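You operate a simulated robot arm through the tools that you are given. There is no shell and no other tool.

Carry out the task below with a simulated robot arm. There is one attempt and no reset: what you move stays moved.

TASK
Test the lamps, zero the count and start the cell at 50 %.
Fine: speed knob; reset, desk mode knob on AUTO; start comes last.

It is judged by the outcome, as a careful person would: the job done as asked, and still so three seconds after it is handed in. It fails if anything else is knocked over, pushed out of place, dropped, spilled or broken.

THE ROBOT
A 7-joint arm with a fingered hand, fixed in place. Base frame: the origin is at the foot of the arm, x ahead of it, y to its left, z up; the work surface is at about z = 0.9. Lengths are in m, angles in degrees, forces in N, time in s.
With the tool pointing down near the work surface it reaches from about 0.18 to 0.8 m from the base axis. Its first joint turns from -166.0 to 166.0 degrees. Payload 4.9 kg.
Tool frame: the origin (TCP) lies between the finger pads and is the grasp point; the fingertips stand 0.032 m ahead of it; z points along the fingers, y is the line along which they close. The gripper opens to 0.192 m. The gripper's body begins 0.089 m behind the TCP. The gripper is a hand of 3 fingers: y runs from the thumb to the fingers, the wrist lies at [0, 0, -0.267] in the tool frame, and closing takes about 1.5 s.
Orientation is that of the tool frame in the base frame, as a unit quaternion [w, x, y, z]. With the fingers straight down and closing along the base's y, the tool's x points along the base's -x, its y along +y and its z along -z.

THE INTERFACE
- The arm moves only by the tool jog_arm. Its argument "deltas" is a list of rows, each a list of 7 numbers: the closure, from 0 (fully open) to 1 (shut), then the shift along the tool's x, y, z in m, then the turn, a rotation vector about the tool's x, y, z in degrees. In form: [[grip, x, y, z, wx, wy, wz], ...]. A call has 1 to 20 rows; each row shifts and turns the commanded pose from where the row before left it, along the tool's axes as they then stand. Rows are played at 5 a second. More than 0.05 m and 8.6 degrees between two rows, or a gripper value outside its range, and nothing of the call is played. A pose out of reach is approached as far as the arm can. The call stops where the force on the tool passes 40 N (or 10 N more than at its start, if that is more) or the arm is blocked; 0.2 s more then pass. Each finger travels about 0.153 m/s and halts on what it meets, pressing with about 34 N; the grip force reading is that of the motor and also rises with nothing between the fingers. The clock runs only during rows and for 0.2 s after the last one: add rows that do not move to give the fingers time. The reply holds the time, the measured pose of the TCP, the force on the tool along the base axes, the opening and the grip force, in the units named above and with some noise, with the torque about the TCP (base axes, N m) and any sound that the robot's microphone picked up.
- Cameras (640 x 400 px; columns grow to the right, rows downward): "scene" is fixed at [0.3957, -0.5087, 1.6556]; the picture's right is [1.00, -0.06, 0.00], its down [-0.04, -0.74, -0.67] and it looks along [0.04, 0.67, -0.74] (base axes); focal length 314 px, centre (320, 200). "wrist" rides on the gripper at [0.08, -0.046, -0.113] in the tool frame; the picture's right is [0.50, 0.87, 0.00], its down [-0.67, 0.39, -0.63] and it looks along [-0.55, 0.32, 0.78] (tool axes); focal length 226 px, centre (320, 200). There is no depth. A picture from a camera that has moved, and an enlarged one, comes with that camera's place and axes in the base frame and with its lens. The place of the scene camera against the robot may be out by one fixed shift of up to 0.012 m in any direction.
- get_image(camera): a new picture of that camera. No time passes.
- preshape(shape): the hand has 3 fingers and takes this shape, open, in about a second: jaw (thumb against the fingers, like two jaws); tri (thumb and two fingers); tip (a fingertip pinch); poke (one finger out to press); point (the index stretched); flat (the hand flat); cup (the hand cupped); fist (a fist). The gripper value then closes the fingers along that shape, each until it touches; the sizes above hold for jaw. It gives what a move gives, with no picture.
- close_up(camera, box): a new picture of the part [left, top, right, bottom] of that camera's present view, enlarged. No time passes.
- hand_in(): hands the job in; it is judged then, once.

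Places have to be worked out from the pictures, the camera data and where the tool is seen. Open the gripper and draw the arm clear of the work before you hand the job in, unless the task says otherwise.

The tools are called after "Emit:" as a command line: name --pt "numbers of a row" for each row, then --argument value for the rest, lists and objects as JSON in quotes. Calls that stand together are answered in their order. jog_arm: Moves the arm, as the interface text tells. Its arguments: {"type":"object","properties":{"deltas":{"type":"array","items":{"type":"array","items":{"type":"number"}}}},"required":["deltas"]} The other tools are called the same way: preshape (shape) gives the hand a shape; get_image (camera) takes a picture; close_up (camera, box) takes an enlarged picture of a part of a camera's view; hand_in () hands the job in.

At the start:

```text
time: 0.0
ee_pos: [0.5369, 0.2286, 1.2228]
orientation: [0.0, 0.0, 1.0, 0.0]
contact_force: [0.3, -0.4, -0.2]
moment: [0.01, -0.01, -0.03]
finger_gap: 0.1918
grip_force: 0.2
shape: jaw
```

scene: 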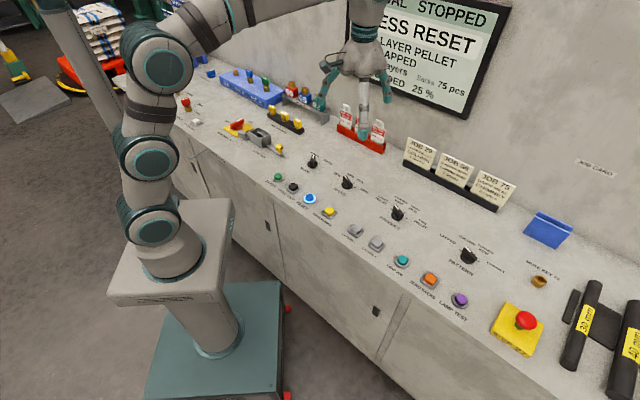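
wrist: 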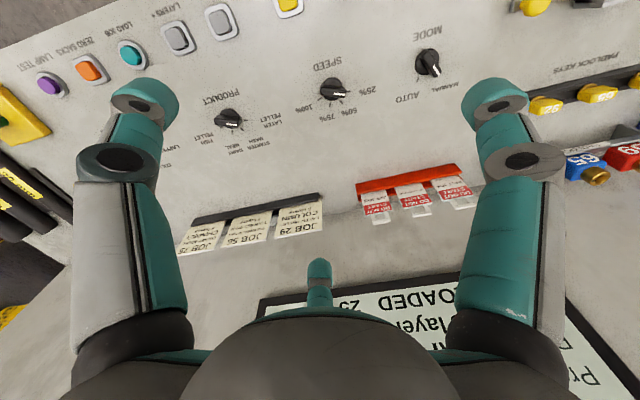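

I'll look closely at the panel labels and the display before doing anything.

Emit:
close_up --camera "scene" --box '[260, 140, 420, 240]'

Emit:
close_up --camera "scene" --box '[360, 200, 560, 325]'

Emit:
close_up --camera "scene" --box '[340, 0, 540, 125]'

Emit:
close_up --camera "wrist" --box '[180, 20, 480, 200]'

Emit:
close_up --camera "scene" --box '[160, 60, 340, 170]'

```text
4.00 times, centred on (340, 190) of scene
camera zoom: at [0.3957, -0.5087, 1.6556], right [1.0, -0.06, 0.0], down [-0.04, -0.74, -0.67], along [0.04, 0.67, -0.74], focal length 1258 px, centre (240, 240)
```

zoom: 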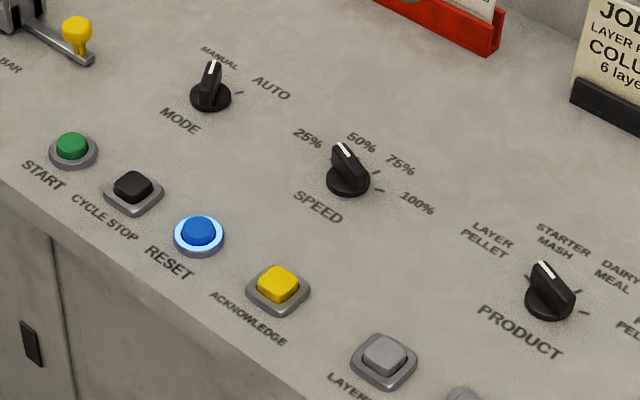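

```text
3.20 times, centred on (460, 262) of scene
camera zoom: at [0.3957, -0.5087, 1.6556], right [1.0, -0.06, 0.0], down [-0.04, -0.74, -0.67], along [0.04, 0.67, -0.74], focal length 1006 px, centre (-128, 0)
```

zoom: 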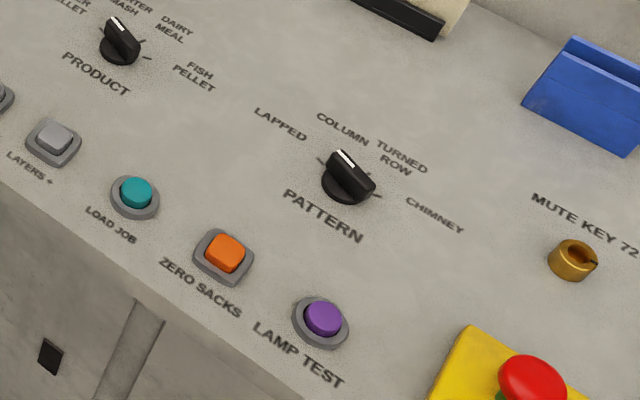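

```text
3.20 times, centred on (440, 62) of scene
camera zoom: at [0.3957, -0.5087, 1.6556], right [1.0, -0.06, 0.0], down [-0.04, -0.74, -0.67], along [0.04, 0.67, -0.74], focal length 1006 px, centre (-64, 640)
```

zoom: 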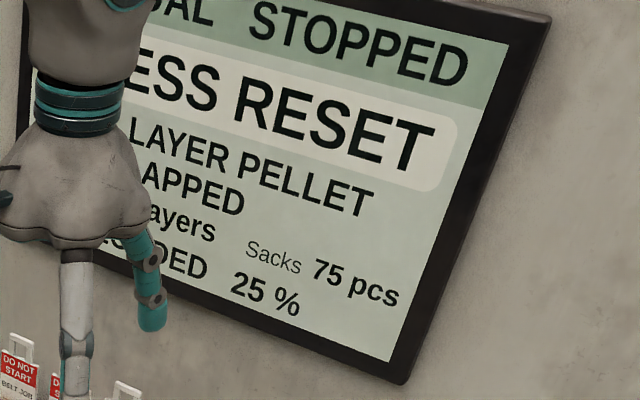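

```text
2.13 times, centred on (330, 110) of wrist
camera zoom: at [0.457, 0.1828, 1.3356], right [-0.5, 0.87, 0.0], down [0.67, 0.39, 0.63], along [0.55, 0.32, -0.78], focal length 482 px, centre (299, 392)
```

zoom: 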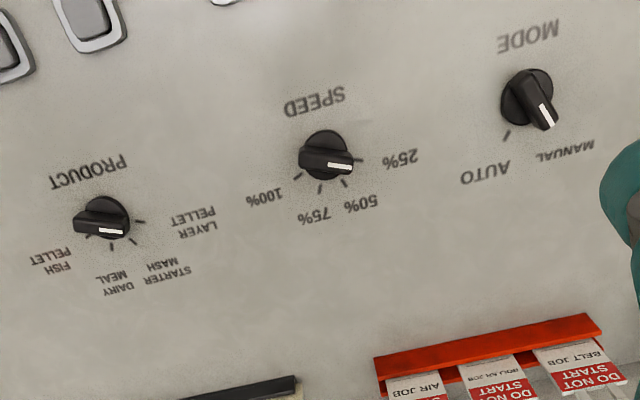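

```text
3.56 times, centred on (250, 115) of scene
camera zoom: at [0.3957, -0.5087, 1.6556], right [1.0, -0.06, 0.0], down [-0.04, -0.74, -0.67], along [0.04, 0.67, -0.74], focal length 1118 px, centre (569, 502)
```

zoom: 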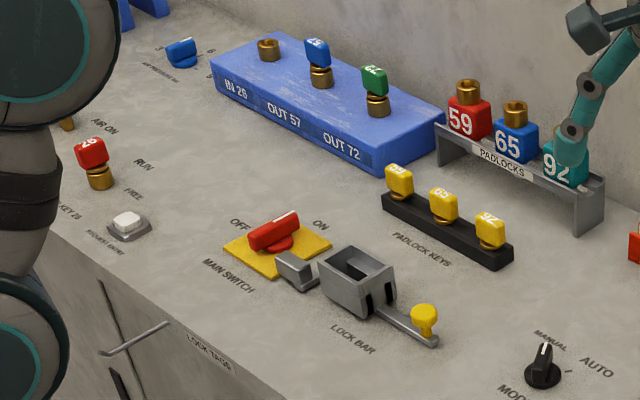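

The display reads "MANUAL STOPPED / PRESS RESET", 75 pcs and 25 %. I'll check the rest of the desk, the main switch and lock bar included, for anything that matters before a start.

Emit:
close_up --camera "scene" --box '[210, 100, 310, 162]'

Emit:
close_up --camera "scene" --box '[170, 60, 270, 122]'

Emit:
close_up --camera "scene" --box '[320, 80, 420, 142]'

Emit:
close_up --camera "scene" --box '[400, 130, 520, 205]'

Emit:
close_up --camera "scene" --box '[480, 140, 640, 240]'

Emit:
close_up --camera "scene" --box '[440, 250, 640, 400]'

```text
6.40 times, centred on (260, 131) of scene
camera zoom: at [0.3957, -0.5087, 1.6556], right [1.0, -0.06, 0.0], down [-0.04, -0.74, -0.67], along [0.04, 0.67, -0.74], focal length 2013 px, centre (704, 642)
```

zoom: 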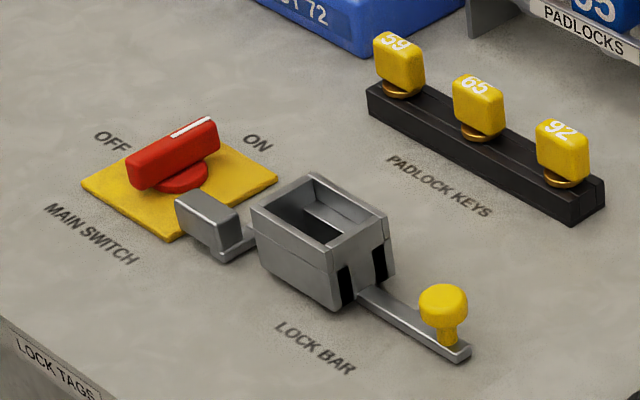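

```text
6.40 times, centred on (220, 91) of scene
camera zoom: at [0.3957, -0.5087, 1.6556], right [1.0, -0.06, 0.0], down [-0.04, -0.74, -0.67], along [0.04, 0.67, -0.74], focal length 2013 px, centre (960, 898)
```

zoom: 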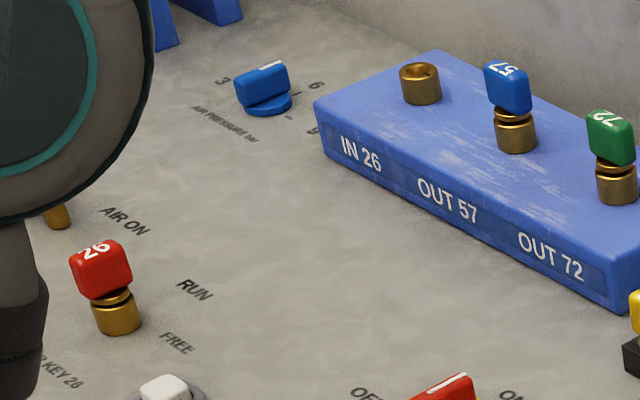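

```text
6.40 times, centred on (370, 111) of scene
camera zoom: at [0.3957, -0.5087, 1.6556], right [1.0, -0.06, 0.0], down [-0.04, -0.74, -0.67], along [0.04, 0.67, -0.74], focal length 2013 px, centre (0, 770)
```

zoom: 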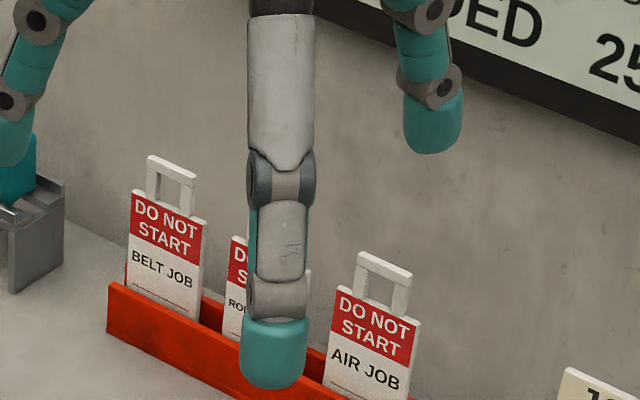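

```text
5.33 times, centred on (460, 168) of scene
camera zoom: at [0.3957, -0.5087, 1.6556], right [1.0, -0.06, 0.0], down [-0.04, -0.74, -0.67], along [0.04, 0.67, -0.74], focal length 1678 px, centre (-427, 373)
```

zoom: 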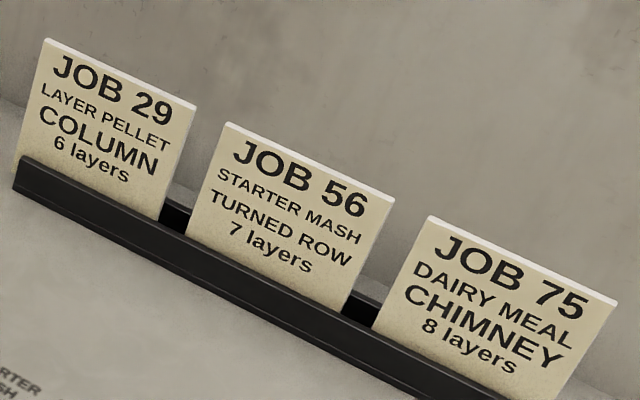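

```text
4.00 times, centred on (560, 190) of scene
camera zoom: at [0.3957, -0.5087, 1.6556], right [1.0, -0.06, 0.0], down [-0.04, -0.74, -0.67], along [0.04, 0.67, -0.74], focal length 1258 px, centre (-640, 240)
```

zoom: 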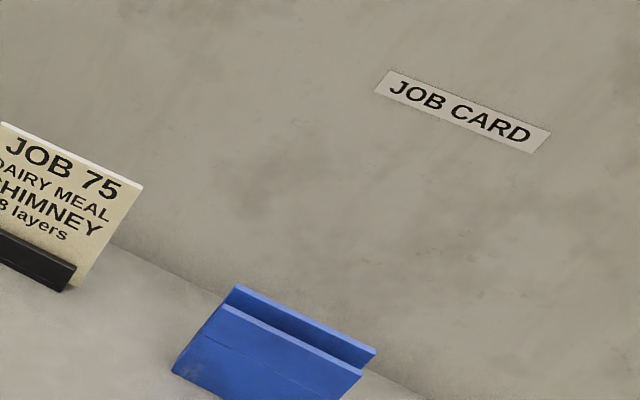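

```text
2.67 times, centred on (540, 325) of scene
camera zoom: at [0.3957, -0.5087, 1.6556], right [1.0, -0.06, 0.0], down [-0.04, -0.74, -0.67], along [0.04, 0.67, -0.74], focal length 839 px, centre (-267, -133)
```

zoom: 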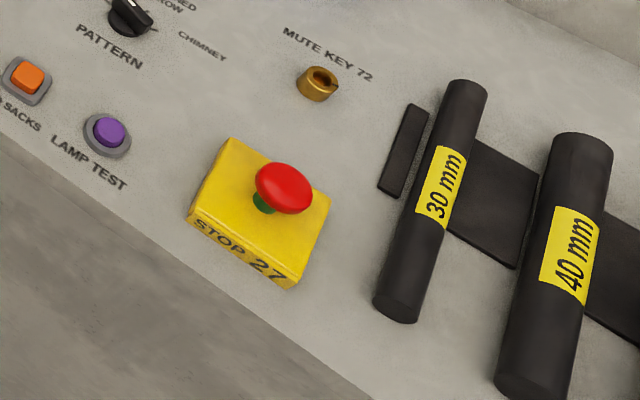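

The STOP shows its green ring (released), the main switch points at ON, and the DO NOT START tags are all in their rack. I'll shape the hand to poke, well above the desk, and see where the fingertip lies.

Emit:
preshape --shape "poke"

Emit:
get_image --camera "wrist"

Emit:
get_image --camera "scene"

```text
time: 0.9
ee_pos: [0.5376, 0.2279, 1.2238]
orientation: [0.0, 0.0, 1.0, 0.0]
contact_force: [-0.4, 0.0, 0.6]
moment: [0.03, -0.02, 0.02]
finger_gap: 0.0
grip_force: 0.0
shape: poke
```

```text
taken
camera wrist: at [0.457, 0.1828, 1.3356], right [-0.5, 0.87, 0.0], down [0.67, 0.39, 0.63], along [0.55, 0.32, -0.78], focal length 226 px, centre (320, 200)
```

wrist: 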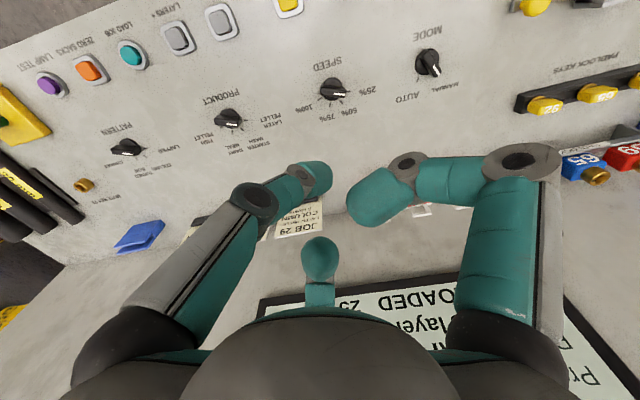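

```text
taken
```

scene: 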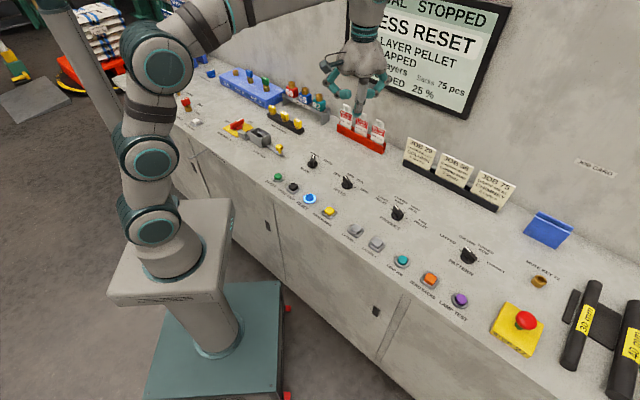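

Emit:
close_up --camera "scene" --box '[310, 20, 410, 130]'

Emit:
close_up --camera "wrist" --box '[160, 120, 560, 400]'

```text
3.64 times, centred on (360, 75) of scene
camera zoom: at [0.3957, -0.5087, 1.6556], right [1.0, -0.06, 0.0], down [-0.04, -0.74, -0.67], along [0.04, 0.67, -0.74], focal length 1144 px, centre (174, 654)
```

zoom: 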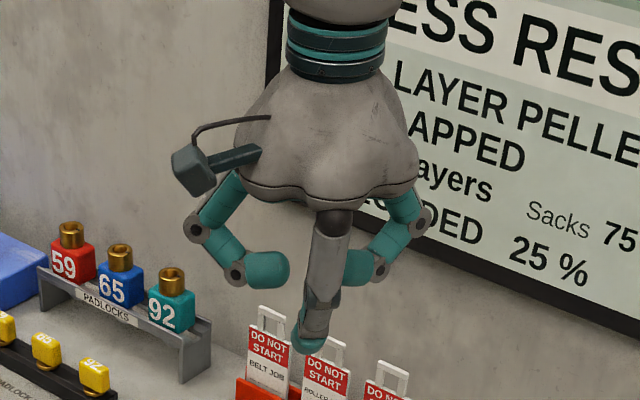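

```text
1.43 times, centred on (360, 260) of wrist
camera zoom: at [0.457, 0.1828, 1.3356], right [-0.5, 0.87, 0.0], down [0.67, 0.39, 0.63], along [0.55, 0.32, -0.78], focal length 323 px, centre (263, 114)
```

zoom: 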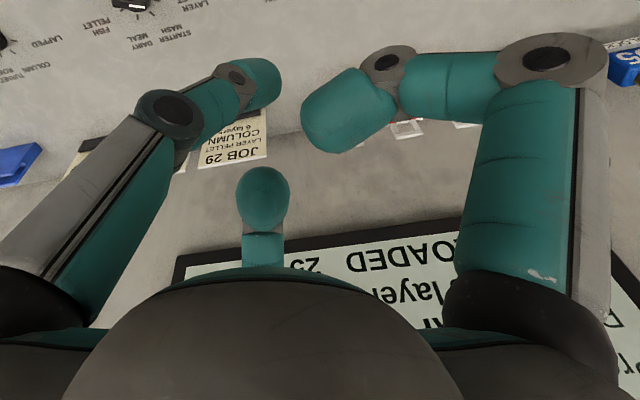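

The poking finger is the thumb, bent in so its tip lies near the tool axis, a few cm ahead of the TCP. I'll close the shape fully here in the air to see how the other fingers curl.

Emit:
jog_arm --pt "0.5 0 0 0 0 0 0" --pt "1 0 0 0 0 0 0" --pt "1 0 0 0 0 0 0" --pt "1 0 0 0 0 0 0" --pt "1 0 0 0 0 0 0" --pt "1 0 0 0 0 0 0"

Emit:
get_image --camera "wrist"

Emit:
close_up --camera "scene" --box '[310, 20, 410, 130]'

```text
time: 2.3
ee_pos: [0.5378, 0.2285, 1.2237]
orientation: [0.0, 0.0, 1.0, 0.0]
contact_force: [-0.2, 0.2, 0.5]
moment: [0.0, 0.04, 0.0]
finger_gap: 0.0
grip_force: 34.5
shape: jaw
```

```text
taken
camera wrist: at [0.457, 0.1828, 1.3356], right [-0.5, 0.87, 0.0], down [0.67, 0.39, 0.63], along [0.55, 0.32, -0.78], focal length 226 px, centre (320, 200)
```

wrist: 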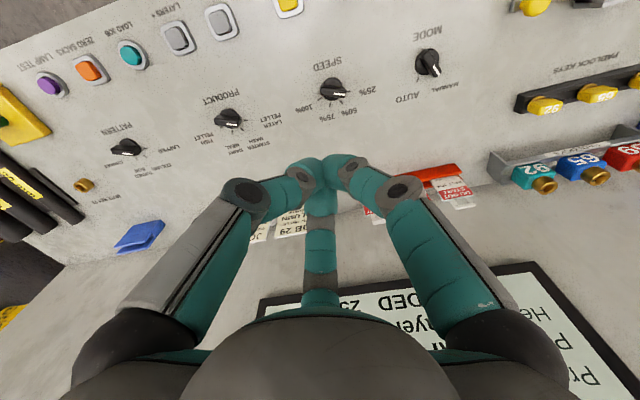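

```text
3.64 times, centred on (360, 75) of scene
camera zoom: at [0.3957, -0.5087, 1.6556], right [1.0, -0.06, 0.0], down [-0.04, -0.74, -0.67], along [0.04, 0.67, -0.74], focal length 1144 px, centre (174, 654)
```

zoom: 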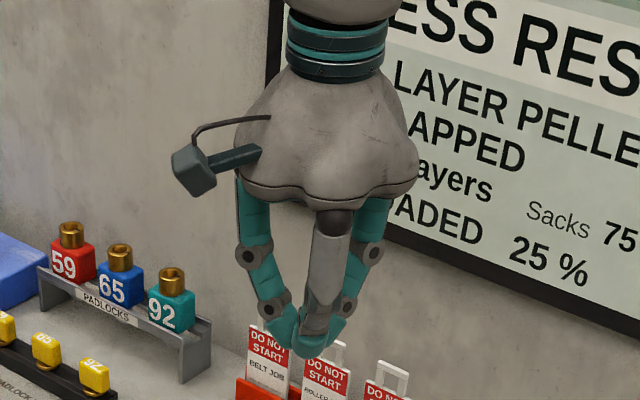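

Closing turns it into a three-finger point (reported as jaw), so I'll go back to poke and leave it unclosed for the buttons. Then I'll move back toward the operator side, so the wrist camera sees the whole row from a second viewpoint for triangulation.

Emit:
preshape --shape "poke"

Emit:
jog_arm --pt "0 0.034 -0.032 0 0 0 0" --pt "0 0.034 -0.032 0 0 0 0" --pt "0 0.034 -0.032 0 0 0 0" --pt "0 0.034 -0.032 0 0 0 0" --pt "0 0 0 0 0 0 0" --pt "0 0 0 0 0 0 0"

Emit:
get_image --camera "wrist"

Emit:
get_image --camera "scene"

```text
time: 3.2
ee_pos: [0.537, 0.2284, 1.2231]
orientation: [0.0, 0.0, 1.0, -0.001]
contact_force: [-0.1, 0.1, -0.8]
moment: [-0.01, -0.02, -0.02]
finger_gap: 0.0001
grip_force: 0.0
shape: poke
```

```text
time: 4.6
ee_pos: [0.4007, 0.099, 1.2225]
orientation: [0.0, 0.001, 1.0, 0.0]
contact_force: [-0.1, 0.6, 0.5]
moment: [0.03, 0.0, 0.02]
finger_gap: 0.0
grip_force: 0.0
shape: poke
```

```text
taken
camera wrist: at [0.3204, 0.0542, 1.3351], right [-0.5, 0.87, 0.0], down [0.67, 0.39, 0.63], along [0.55, 0.32, -0.78], focal length 226 px, centre (320, 200)
```

wrist: 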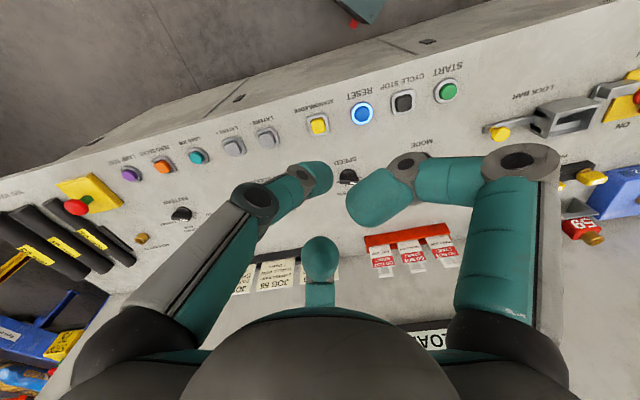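

```text
taken
```

scene: 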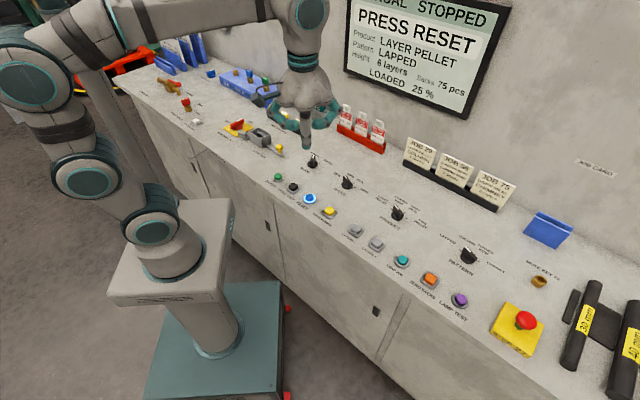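

The two wrist views triangulate well. Button tops are at z≈0.91, LAMP TEST ≈(0.766,-0.174), ZERO SACKS ≈(0.707,-0.113), RESET ≈(0.401,0.190), START ≈(0.296,0.297). I'll zoom in on the poke fingertip to place it in the tool frame.

Emit:
close_up --camera "scene" --box '[250, 50, 370, 160]'

Emit:
close_up --camera "wrist" --box '[220, 130, 420, 255]'

Emit:
close_up --camera "wrist" --box '[90, 60, 490, 240]'

```text
3.64 times, centred on (310, 105) of scene
camera zoom: at [0.3957, -0.5087, 1.6556], right [1.0, -0.06, 0.0], down [-0.04, -0.74, -0.67], along [0.04, 0.67, -0.74], focal length 1144 px, centre (356, 546)
```

zoom: 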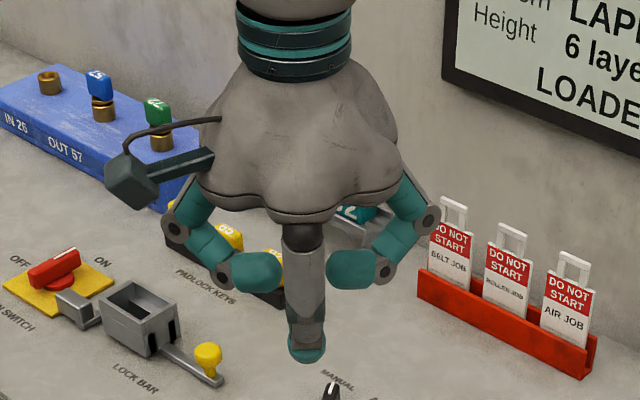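

```text
3.20 times, centred on (320, 192) of wrist
camera zoom: at [0.3204, 0.0542, 1.3351], right [-0.5, 0.87, 0.0], down [0.67, 0.39, 0.63], along [0.55, 0.32, -0.78], focal length 723 px, centre (320, 224)
```

zoom: 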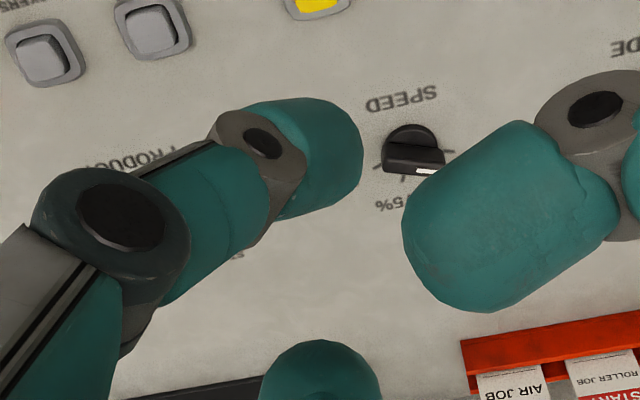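

```text
1.60 times, centred on (290, 150) of wrist
camera zoom: at [0.3204, 0.0542, 1.3351], right [-0.5, 0.87, 0.0], down [0.67, 0.39, 0.63], along [0.55, 0.32, -0.78], focal length 362 px, centre (368, 280)
```

zoom: 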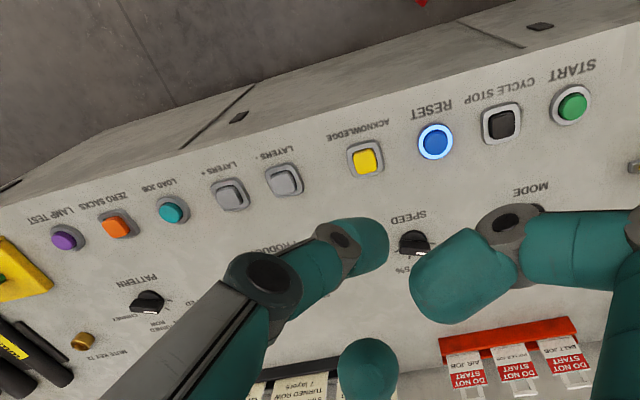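

The poke tip sits about on the tool axis, roughly 0.037 m ahead of the TCP. I'll travel to about 10 cm above LAMP TEST with the fingers down and look again.

Emit:
jog_arm --pt "0 -0.0365 -0.0275 0.017 0 0 0" --pt "0 -0.0365 -0.0275 0.017 0 0 0" --pt "0 -0.0365 -0.0275 0.017 0 0 0" --pt "0 -0.0365 -0.0275 0.017 0 0 0" --pt "0 -0.0365 -0.0275 0.017 0 0 0" --pt "0 -0.0365 -0.0275 0.017 0 0 0" --pt "0 -0.0365 -0.0275 0.017 0 0 0" --pt "0 -0.0365 -0.0275 0.017 0 0 0" --pt "0 -0.0365 -0.0275 0.017 0 0 0" --pt "0 -0.0365 -0.0275 0.017 0 0 0" --pt "0 0 0 0 0 0 0" --pt "0 0 0 0 0 0 0"

Emit:
get_image --camera "wrist"

Emit:
get_image --camera "scene"

```text
time: 7.2
ee_pos: [0.7563, -0.1678, 1.0556]
orientation: [0.0, 0.0, 1.0, 0.0]
contact_force: [-0.8, 0.5, 0.6]
moment: [0.0, -0.01, -0.03]
finger_gap: 0.0
grip_force: 0.0
shape: poke
out of reach, approached as far as the arm can: row 10
```

```text
taken
camera wrist: at [0.6757, -0.2129, 1.1691], right [-0.5, 0.87, 0.0], down [0.67, 0.39, 0.63], along [0.55, 0.32, -0.78], focal length 226 px, centre (320, 200)
```

wrist: 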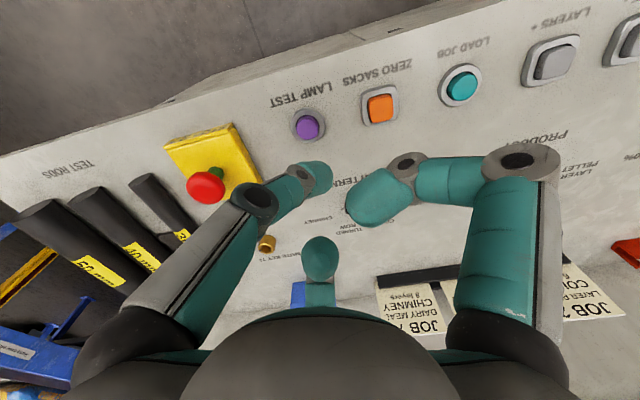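

```text
taken
```

scene: 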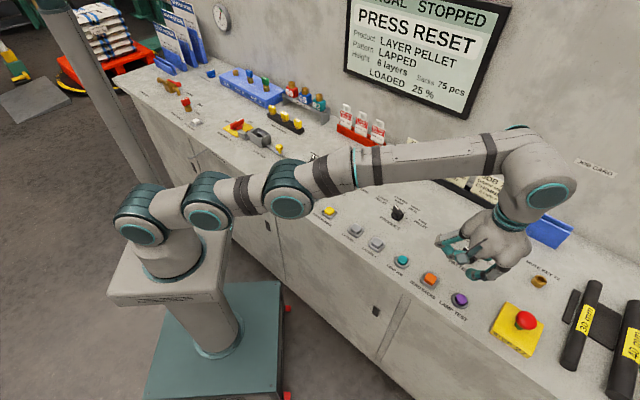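

The arm was a touch short at this height: the TCP is at (0.756,-0.168,1.056). LAMP TEST re-measures at (0.767,-0.176). I'll go straight down 5 cm, where the reach is better, and see where the pose ends up.

Emit:
jog_arm --pt "0 0 0 0.02 0 0 0" --pt "0 0 0 0.02 0 0 0" --pt "0 0 0 0.01 0 0 0" --pt "0 0 0 0 0 0 0" --pt "0 0 0 0 0 0 0"

Emit:
get_image --camera "wrist"

Emit:
close_up --camera "scene" --box '[400, 190, 560, 330]'

```text
time: 8.4
ee_pos: [0.7564, -0.1675, 1.0073]
orientation: [0.0, 0.0, 1.0, 0.0]
contact_force: [-0.2, 0.0, 0.6]
moment: [-0.03, -0.02, -0.01]
finger_gap: 0.0
grip_force: 0.0
shape: poke
```

```text
taken
camera wrist: at [0.6757, -0.2129, 1.1189], right [-0.5, 0.87, 0.0], down [0.67, 0.39, 0.63], along [0.55, 0.32, -0.78], focal length 226 px, centre (320, 200)
```

wrist: 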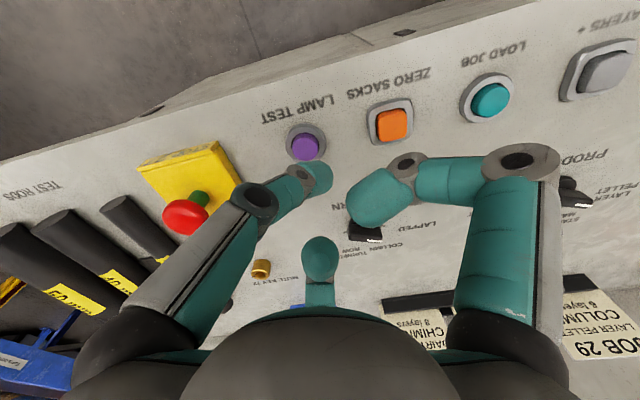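

```text
2.86 times, centred on (480, 260) of scene
camera zoom: at [0.3957, -0.5087, 1.6556], right [1.0, -0.06, 0.0], down [-0.04, -0.74, -0.67], along [0.04, 0.67, -0.74], focal length 899 px, centre (-137, 29)
```

zoom: 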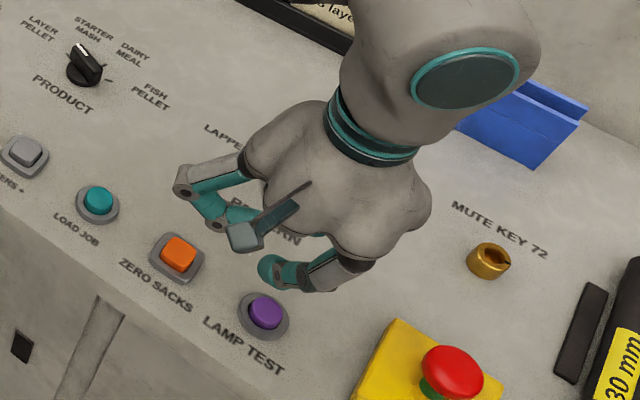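

The pose held, with the TCP at (0.756,-0.168,1.007). LAMP TEST is confirmed at about (0.768,-0.176), so I'll shift over it and drop to just above the cap.

Emit:
jog_arm --pt "0 0 0 0.02 0 0 0" --pt "0 -0.0055 -0.0045 0.01 0 0 0" --pt "0 -0.0055 -0.0045 0.01 0 0 0" --pt "0 0 0 0 0 0 0" --pt "0 0 0 0 0 0 0"

Emit:
get_image --camera "wrist"

Emit:
close_up --camera "scene" --box '[420, 240, 520, 320]'

```text
time: 9.6
ee_pos: [0.7663, -0.1755, 0.9665]
orientation: [0.0, 0.0, 1.0, 0.0]
contact_force: [0.4, -0.2, 0.5]
moment: [0.01, -0.02, 0.01]
finger_gap: 0.0
grip_force: 0.1
shape: poke
```

```text
taken
camera wrist: at [0.6863, -0.2208, 1.0788], right [-0.5, 0.87, 0.0], down [0.67, 0.39, 0.63], along [0.55, 0.32, -0.78], focal length 226 px, centre (320, 200)
```

wrist: 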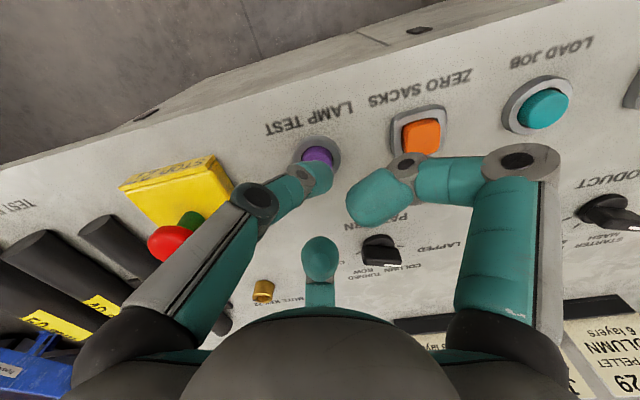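

```text
5.00 times, centred on (470, 280) of scene
camera zoom: at [0.3957, -0.5087, 1.6556], right [1.0, -0.06, 0.0], down [-0.04, -0.74, -0.67], along [0.04, 0.67, -0.74], focal length 1573 px, centre (-430, -200)
```

zoom: 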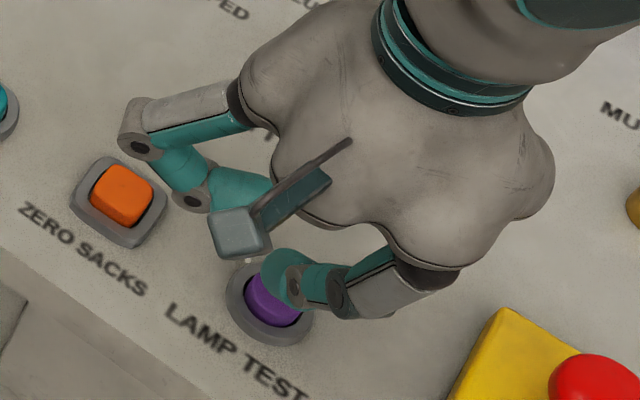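

The fingertip is right over the purple cap. I'll lower in small steps and watch the force.

Emit:
jog_arm --pt "0 0 0 0.006 0 0 0" --pt "0 0 0 0.006 0 0 0" --pt "0 0 0 0.004 0 0 0" --pt "0 0 0 0.003 0 0 0" --pt "0 0 0 0 0 0 0"

Emit:
get_image --camera "scene"

```text
time: 10.8
ee_pos: [0.7658, -0.1748, 0.9475]
orientation: [0.0, 0.0, 1.0, 0.0]
contact_force: [0.4, 0.4, 1.1]
moment: [0.02, -0.03, 0.01]
finger_gap: 0.0
grip_force: 0.0
shape: poke
```

```text
taken
```

scene: 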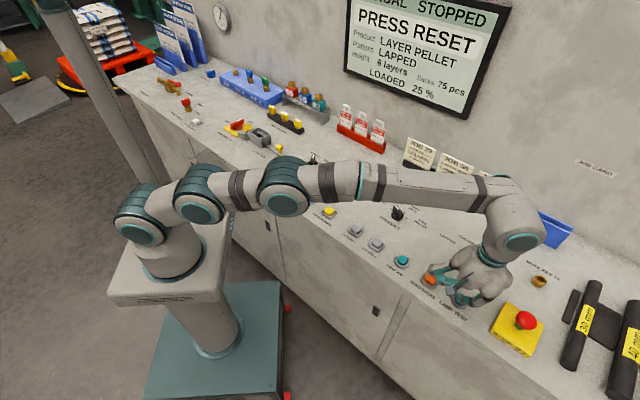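

There's no real force yet. I'll keep going down in 2–3 mm steps.

Emit:
jog_arm --pt "0 0 0 0.003 0 0 0" --pt "0 0 0 0.003 0 0 0" --pt "0 0 0 0.002 0 0 0" --pt "0 0 0 0 0 0 0"

Emit:
close_up --camera "scene" --box '[420, 240, 520, 320]'

```text
time: 11.8
ee_pos: [0.7667, -0.1773, 0.9422]
orientation: [0.001, 0.0, 1.0, -0.001]
contact_force: [-1.2, -0.7, 13.6]
moment: [-0.01, -0.01, 0.04]
finger_gap: 0.0
grip_force: 0.1
shape: poke
heard: click
```

```text
5.00 times, centred on (470, 280) of scene
camera zoom: at [0.3957, -0.5087, 1.6556], right [1.0, -0.06, 0.0], down [-0.04, -0.74, -0.67], along [0.04, 0.67, -0.74], focal length 1573 px, centre (-430, -200)
```

zoom: 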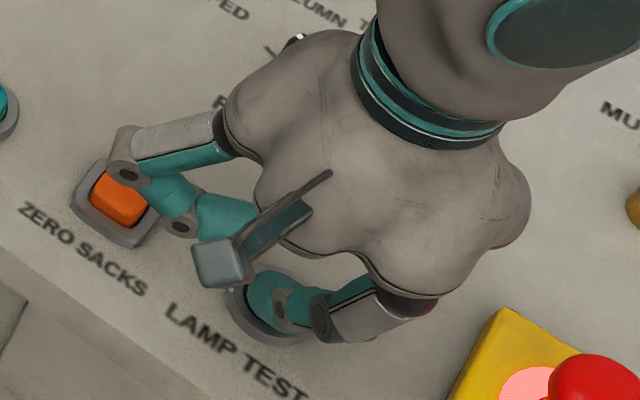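

A click, about 13 N of force, and the STOP collar now glows. I'll look at the whole desk while holding the button.

Emit:
get_image --camera "scene"

Emit:
get_image --camera "wrist"

Emit:
close_up --camera "scene" --box '[330, 0, 530, 125]'

```text
taken
```

scene: 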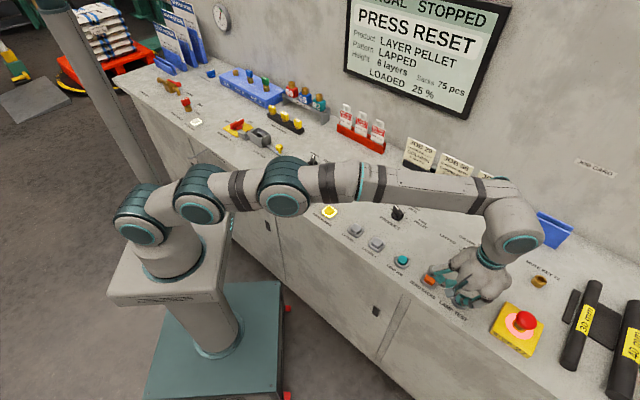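

```text
taken
camera wrist: at [0.687, -0.2216, 1.0545], right [-0.5, 0.87, 0.0], down [0.67, 0.39, 0.63], along [0.55, 0.32, -0.77], focal length 226 px, centre (320, 200)
```

wrist: 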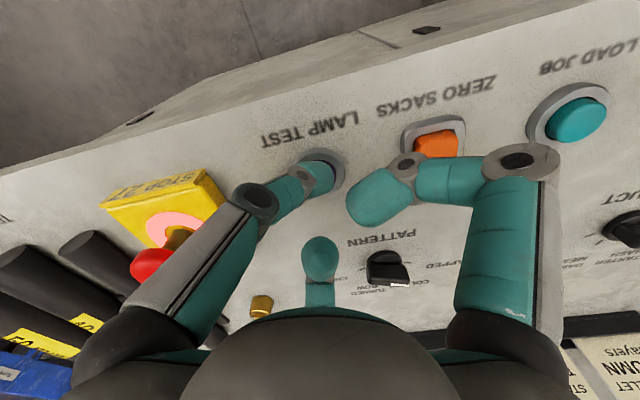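

```text
3.20 times, centred on (430, 62) of scene
camera zoom: at [0.3957, -0.5087, 1.6556], right [1.0, -0.06, 0.0], down [-0.04, -0.74, -0.67], along [0.04, 0.67, -0.74], focal length 1006 px, centre (-32, 640)
```

zoom: 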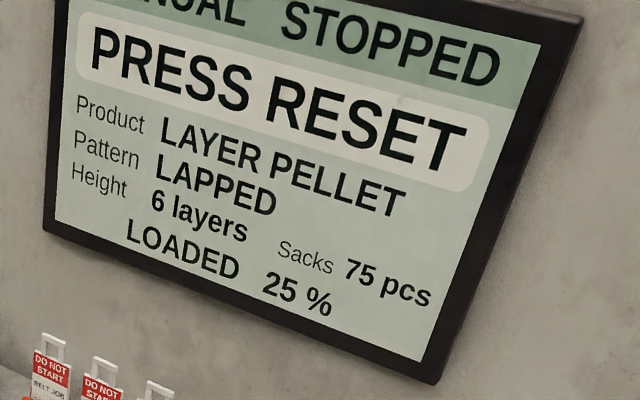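

The lamp test is working: ACKNOWLEDGE, the white pushbutton and the STOP collar are all lit while held. I'll hold it two more seconds and then lift off.

Emit:
jog_arm --pt "0 0 0 0 0 0 0" --pt "0 0 0 0 0 0 0" --pt "0 0 0 0 0 0 0" --pt "0 0 0 0 0 0 0" --pt "0 0 0 0 0 0 0" --pt "0 0 0 0 0 0 0" --pt "0 0 0 0 0 0 0" --pt "0 0 0 0 0 0 0" --pt "0 0 0 0 0 0 0" --pt "0 0 0 0 0 0 0"

Emit:
close_up --camera "scene" --box '[330, 0, 530, 125]'

Emit:
jog_arm --pt "0 0 0 -0.01 0 0 0" --pt "0 0 0 -0.02 0 0 0" --pt "0 0 0 -0.02 0 0 0" --pt "0 0 0 -0.01 0 0 0" --pt "0 0 0 0 0 0 0" --pt "0 0 0 0 0 0 0"

Emit:
get_image --camera "scene"

Emit:
get_image --camera "wrist"

```text
time: 14.0
ee_pos: [0.7674, -0.1759, 0.9401]
orientation: [0.001, 0.0, 1.0, 0.0]
contact_force: [6.0, -2.1, 20.8]
moment: [-0.06, -0.27, -0.01]
finger_gap: 0.0
grip_force: 0.2
shape: poke
```

```text
3.20 times, centred on (430, 62) of scene
camera zoom: at [0.3957, -0.5087, 1.6556], right [1.0, -0.06, 0.0], down [-0.04, -0.74, -0.67], along [0.04, 0.67, -0.74], focal length 1006 px, centre (-32, 640)
```

zoom: 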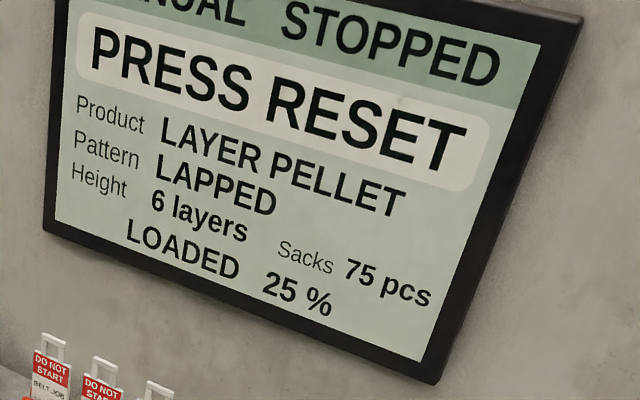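

```text
time: 15.4
ee_pos: [0.7681, -0.1763, 0.9995]
orientation: [0.0, 0.0, 1.0, 0.0]
contact_force: [0.1, 0.1, -0.3]
moment: [0.01, -0.02, 0.01]
finger_gap: 0.0
grip_force: 0.0
shape: poke
```

```text
taken
```

scene: 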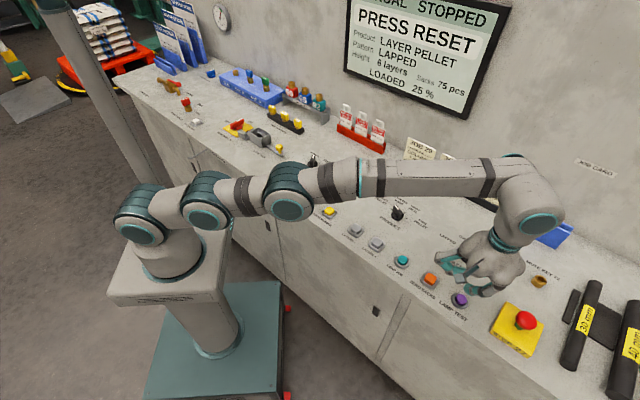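

```text
taken
camera wrist: at [0.6878, -0.2213, 1.1123], right [-0.5, 0.87, 0.0], down [0.67, 0.39, 0.63], along [0.55, 0.32, -0.78], focal length 226 px, centre (320, 200)
```

wrist: 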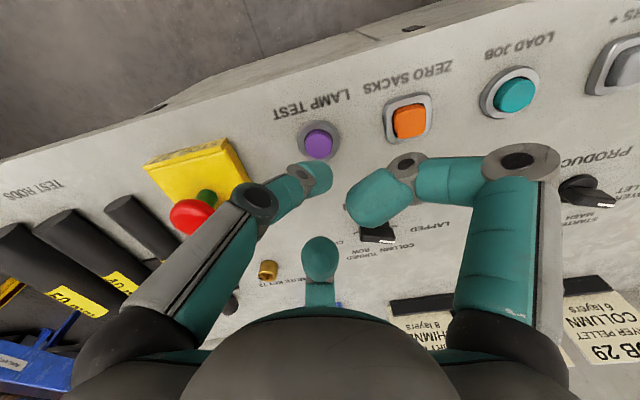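

LAMP TEST is released with lamps back to normal. ZERO SACKS measures at about (0.711,-0.115), so I'll move there at this height and look.

Emit:
jog_arm --pt "0 0.0285 0.0303 0 0 0 0" --pt "0 0.0285 0.0303 0 0 0 0" --pt "0 0 0 0.02 0 0 0" --pt "0 0 0 0.015 0 0 0" --pt "0 0 0 0 0 0 0" --pt "0 0 0 0 0 0 0"

Emit:
get_image --camera "wrist"

Emit:
close_up --camera "scene" --box '[380, 230, 480, 310]'

```text
time: 16.8
ee_pos: [0.7114, -0.1161, 0.9656]
orientation: [0.0, 0.0, 1.0, 0.0]
contact_force: [-0.7, 0.2, -0.5]
moment: [-0.01, 0.0, 0.03]
finger_gap: 0.0
grip_force: 0.1
shape: poke
```

```text
taken
camera wrist: at [0.6316, -0.161, 1.0772], right [-0.5, 0.87, 0.0], down [0.67, 0.39, 0.63], along [0.55, 0.32, -0.78], focal length 226 px, centre (320, 200)
```

wrist: 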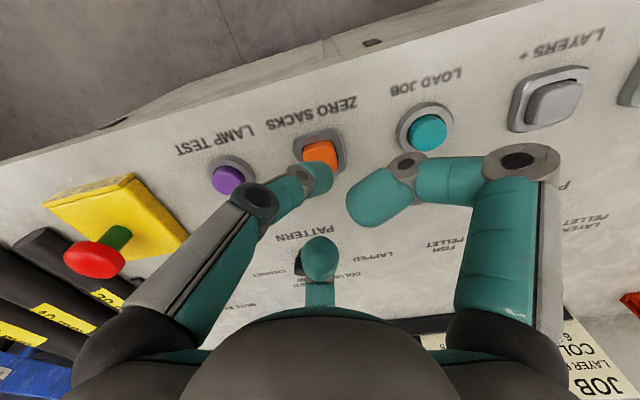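

```text
5.00 times, centred on (430, 270) of scene
camera zoom: at [0.3957, -0.5087, 1.6556], right [1.0, -0.06, 0.0], down [-0.04, -0.74, -0.67], along [0.04, 0.67, -0.74], focal length 1573 px, centre (-230, -150)
```

zoom: 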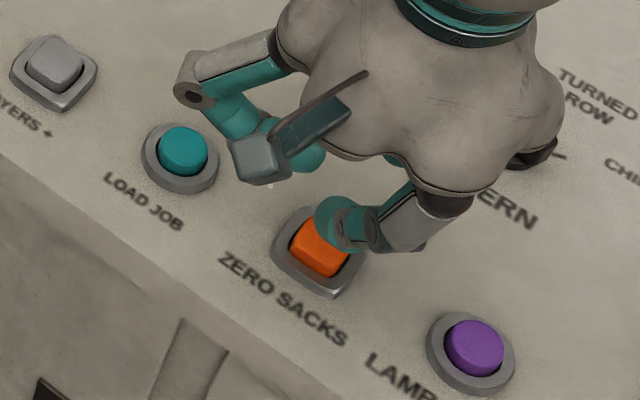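

The fingertip is above the orange cap, matching the LAMP TEST geometry. I'll press down in small steps and watch the count.

Emit:
jog_arm --pt "0 0 0 0.008 0 0 0" --pt "0 0 0 0.006 0 0 0" --pt "0 0 0 0.004 0 0 0" --pt "0 0 0 0.003 0 0 0" --pt "0 0 0 0.003 0 0 0" --pt "0 0 0 0.002 0 0 0" --pt "0 0 0 0 0 0 0"

Emit:
get_image --camera "scene"

Emit:
close_up --camera "scene" --box '[330, 0, 530, 125]'

```text
time: 18.4
ee_pos: [0.7121, -0.1159, 0.9406]
orientation: [0.002, -0.001, 1.0, -0.001]
contact_force: [-0.6, -1.0, 19.5]
moment: [0.02, 0.05, -0.03]
finger_gap: 0.0
grip_force: 0.0
shape: poke
heard: click
```

```text
taken
```

scene: 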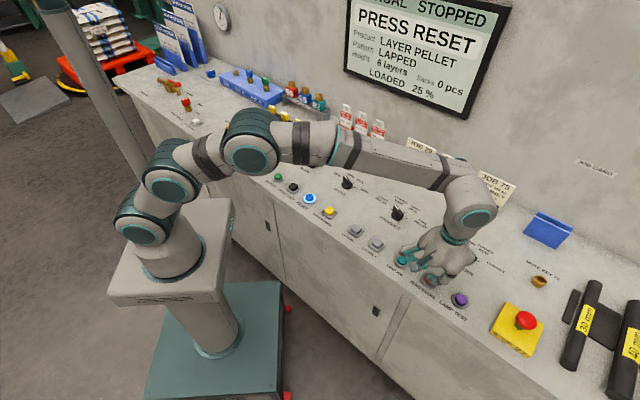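

```text
3.20 times, centred on (430, 62) of scene
camera zoom: at [0.3957, -0.5087, 1.6556], right [1.0, -0.06, 0.0], down [-0.04, -0.74, -0.67], along [0.04, 0.67, -0.74], focal length 1006 px, centre (-32, 640)
```

zoom: 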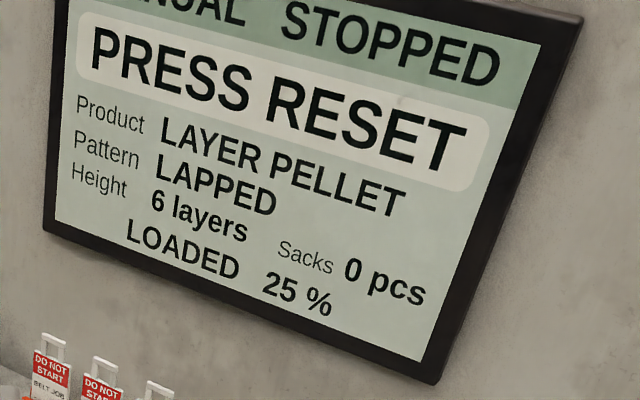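

The count now reads 0 pcs. I'll lift off ZERO SACKS and travel to above the SPEED knob (about (0.529,0.25)).

Emit:
jog_arm --pt "0 0 0 -0.01 0 0 0" --pt "0 0 0 -0.02 0 0 0" --pt "0 0 0 -0.03 0 0 0" --pt "0 0.0203 0.0405 -0.011 0 0 0" --pt "0 0.0203 0.0405 -0.011 0 0 0" --pt "0 0.0203 0.0405 -0.011 0 0 0" --pt "0 0.0203 0.0405 -0.011 0 0 0" --pt "0 0.0203 0.0405 -0.011 0 0 0" --pt "0 0.0203 0.0405 -0.011 0 0 0" --pt "0 0.0203 0.0405 -0.011 0 0 0" --pt "0 0.0203 0.0405 -0.011 0 0 0" --pt "0 0.0203 0.0405 -0.011 0 0 0" --pt "0 0 0 0 0 0 0" --pt "0 0 0 0 0 0 0"

Emit:
preshape --shape "jaw"

Emit:
get_image --camera "wrist"

Emit:
get_image --camera "scene"

```text
time: 21.4
ee_pos: [0.5254, 0.2486, 1.0961]
orientation: [0.001, 0.0, 1.0, 0.0]
contact_force: [-0.2, 0.9, -0.4]
moment: [0.02, 0.01, -0.01]
finger_gap: 0.0
grip_force: 0.0
shape: poke
```

```text
time: 22.3
ee_pos: [0.5243, 0.2479, 1.0965]
orientation: [0.001, 0.0, 1.0, 0.0]
contact_force: [0.3, 0.1, 0.3]
moment: [-0.03, 0.0, 0.01]
finger_gap: 0.1916
grip_force: 0.1
shape: jaw
```

```text
taken
camera wrist: at [0.445, 0.2032, 1.2083], right [-0.5, 0.87, 0.0], down [0.67, 0.39, 0.63], along [0.55, 0.32, -0.78], focal length 226 px, centre (320, 200)
```

wrist: 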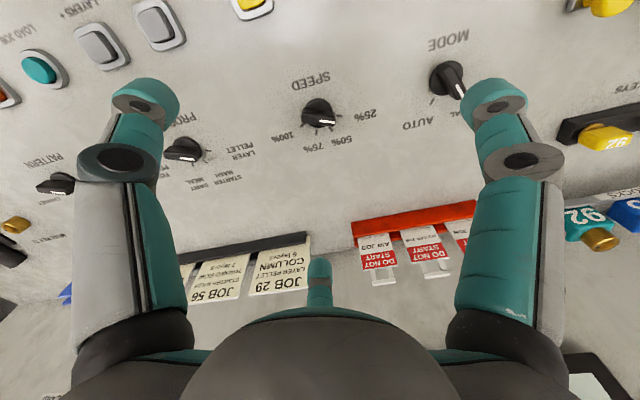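

```text
taken
```

scene: 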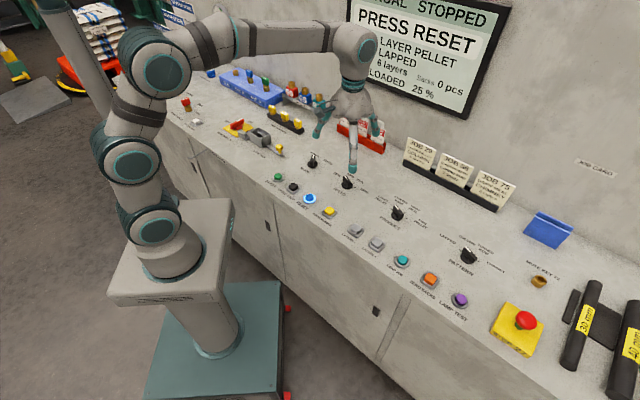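

The jaw shape is open, well above the desk, and the count still reads 0. I'll zoom in on the SPEED and MODE knobs for exact centre, height and pointer direction.

Emit:
close_up --camera "wrist" --box '[260, 60, 388, 140]'

Emit:
close_up --camera "wrist" --box '[390, 30, 486, 90]'

Emit:
close_up --camera "scene" --box '[296, 140, 376, 190]'

```text
5.00 times, centred on (324, 100) of wrist
camera zoom: at [0.445, 0.2032, 1.2083], right [-0.5, 0.87, 0.0], down [0.67, 0.39, 0.63], along [0.55, 0.32, -0.78], focal length 1130 px, centre (300, 700)
```

zoom: 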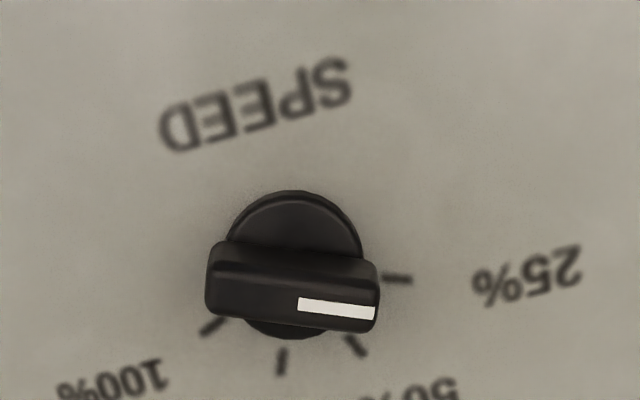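

```text
6.67 times, centred on (438, 60) of wrist
camera zoom: at [0.445, 0.2032, 1.2083], right [-0.5, 0.87, 0.0], down [0.67, 0.39, 0.63], along [0.55, 0.32, -0.78], focal length 1507 px, centre (-467, 1133)
```

zoom: 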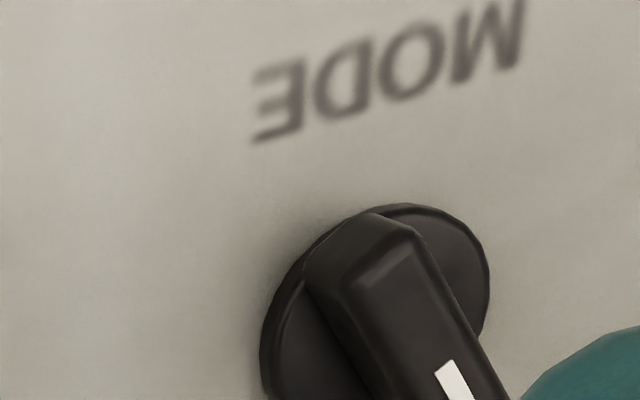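

```text
8.00 times, centred on (336, 165) of scene
camera zoom: at [0.3957, -0.5087, 1.6556], right [1.0, -0.06, 0.0], down [-0.04, -0.74, -0.67], along [0.04, 0.67, -0.74], focal length 2516 px, centre (192, 480)
```

zoom: 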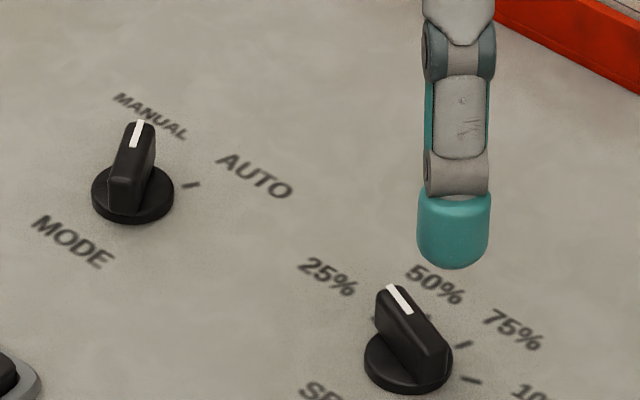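

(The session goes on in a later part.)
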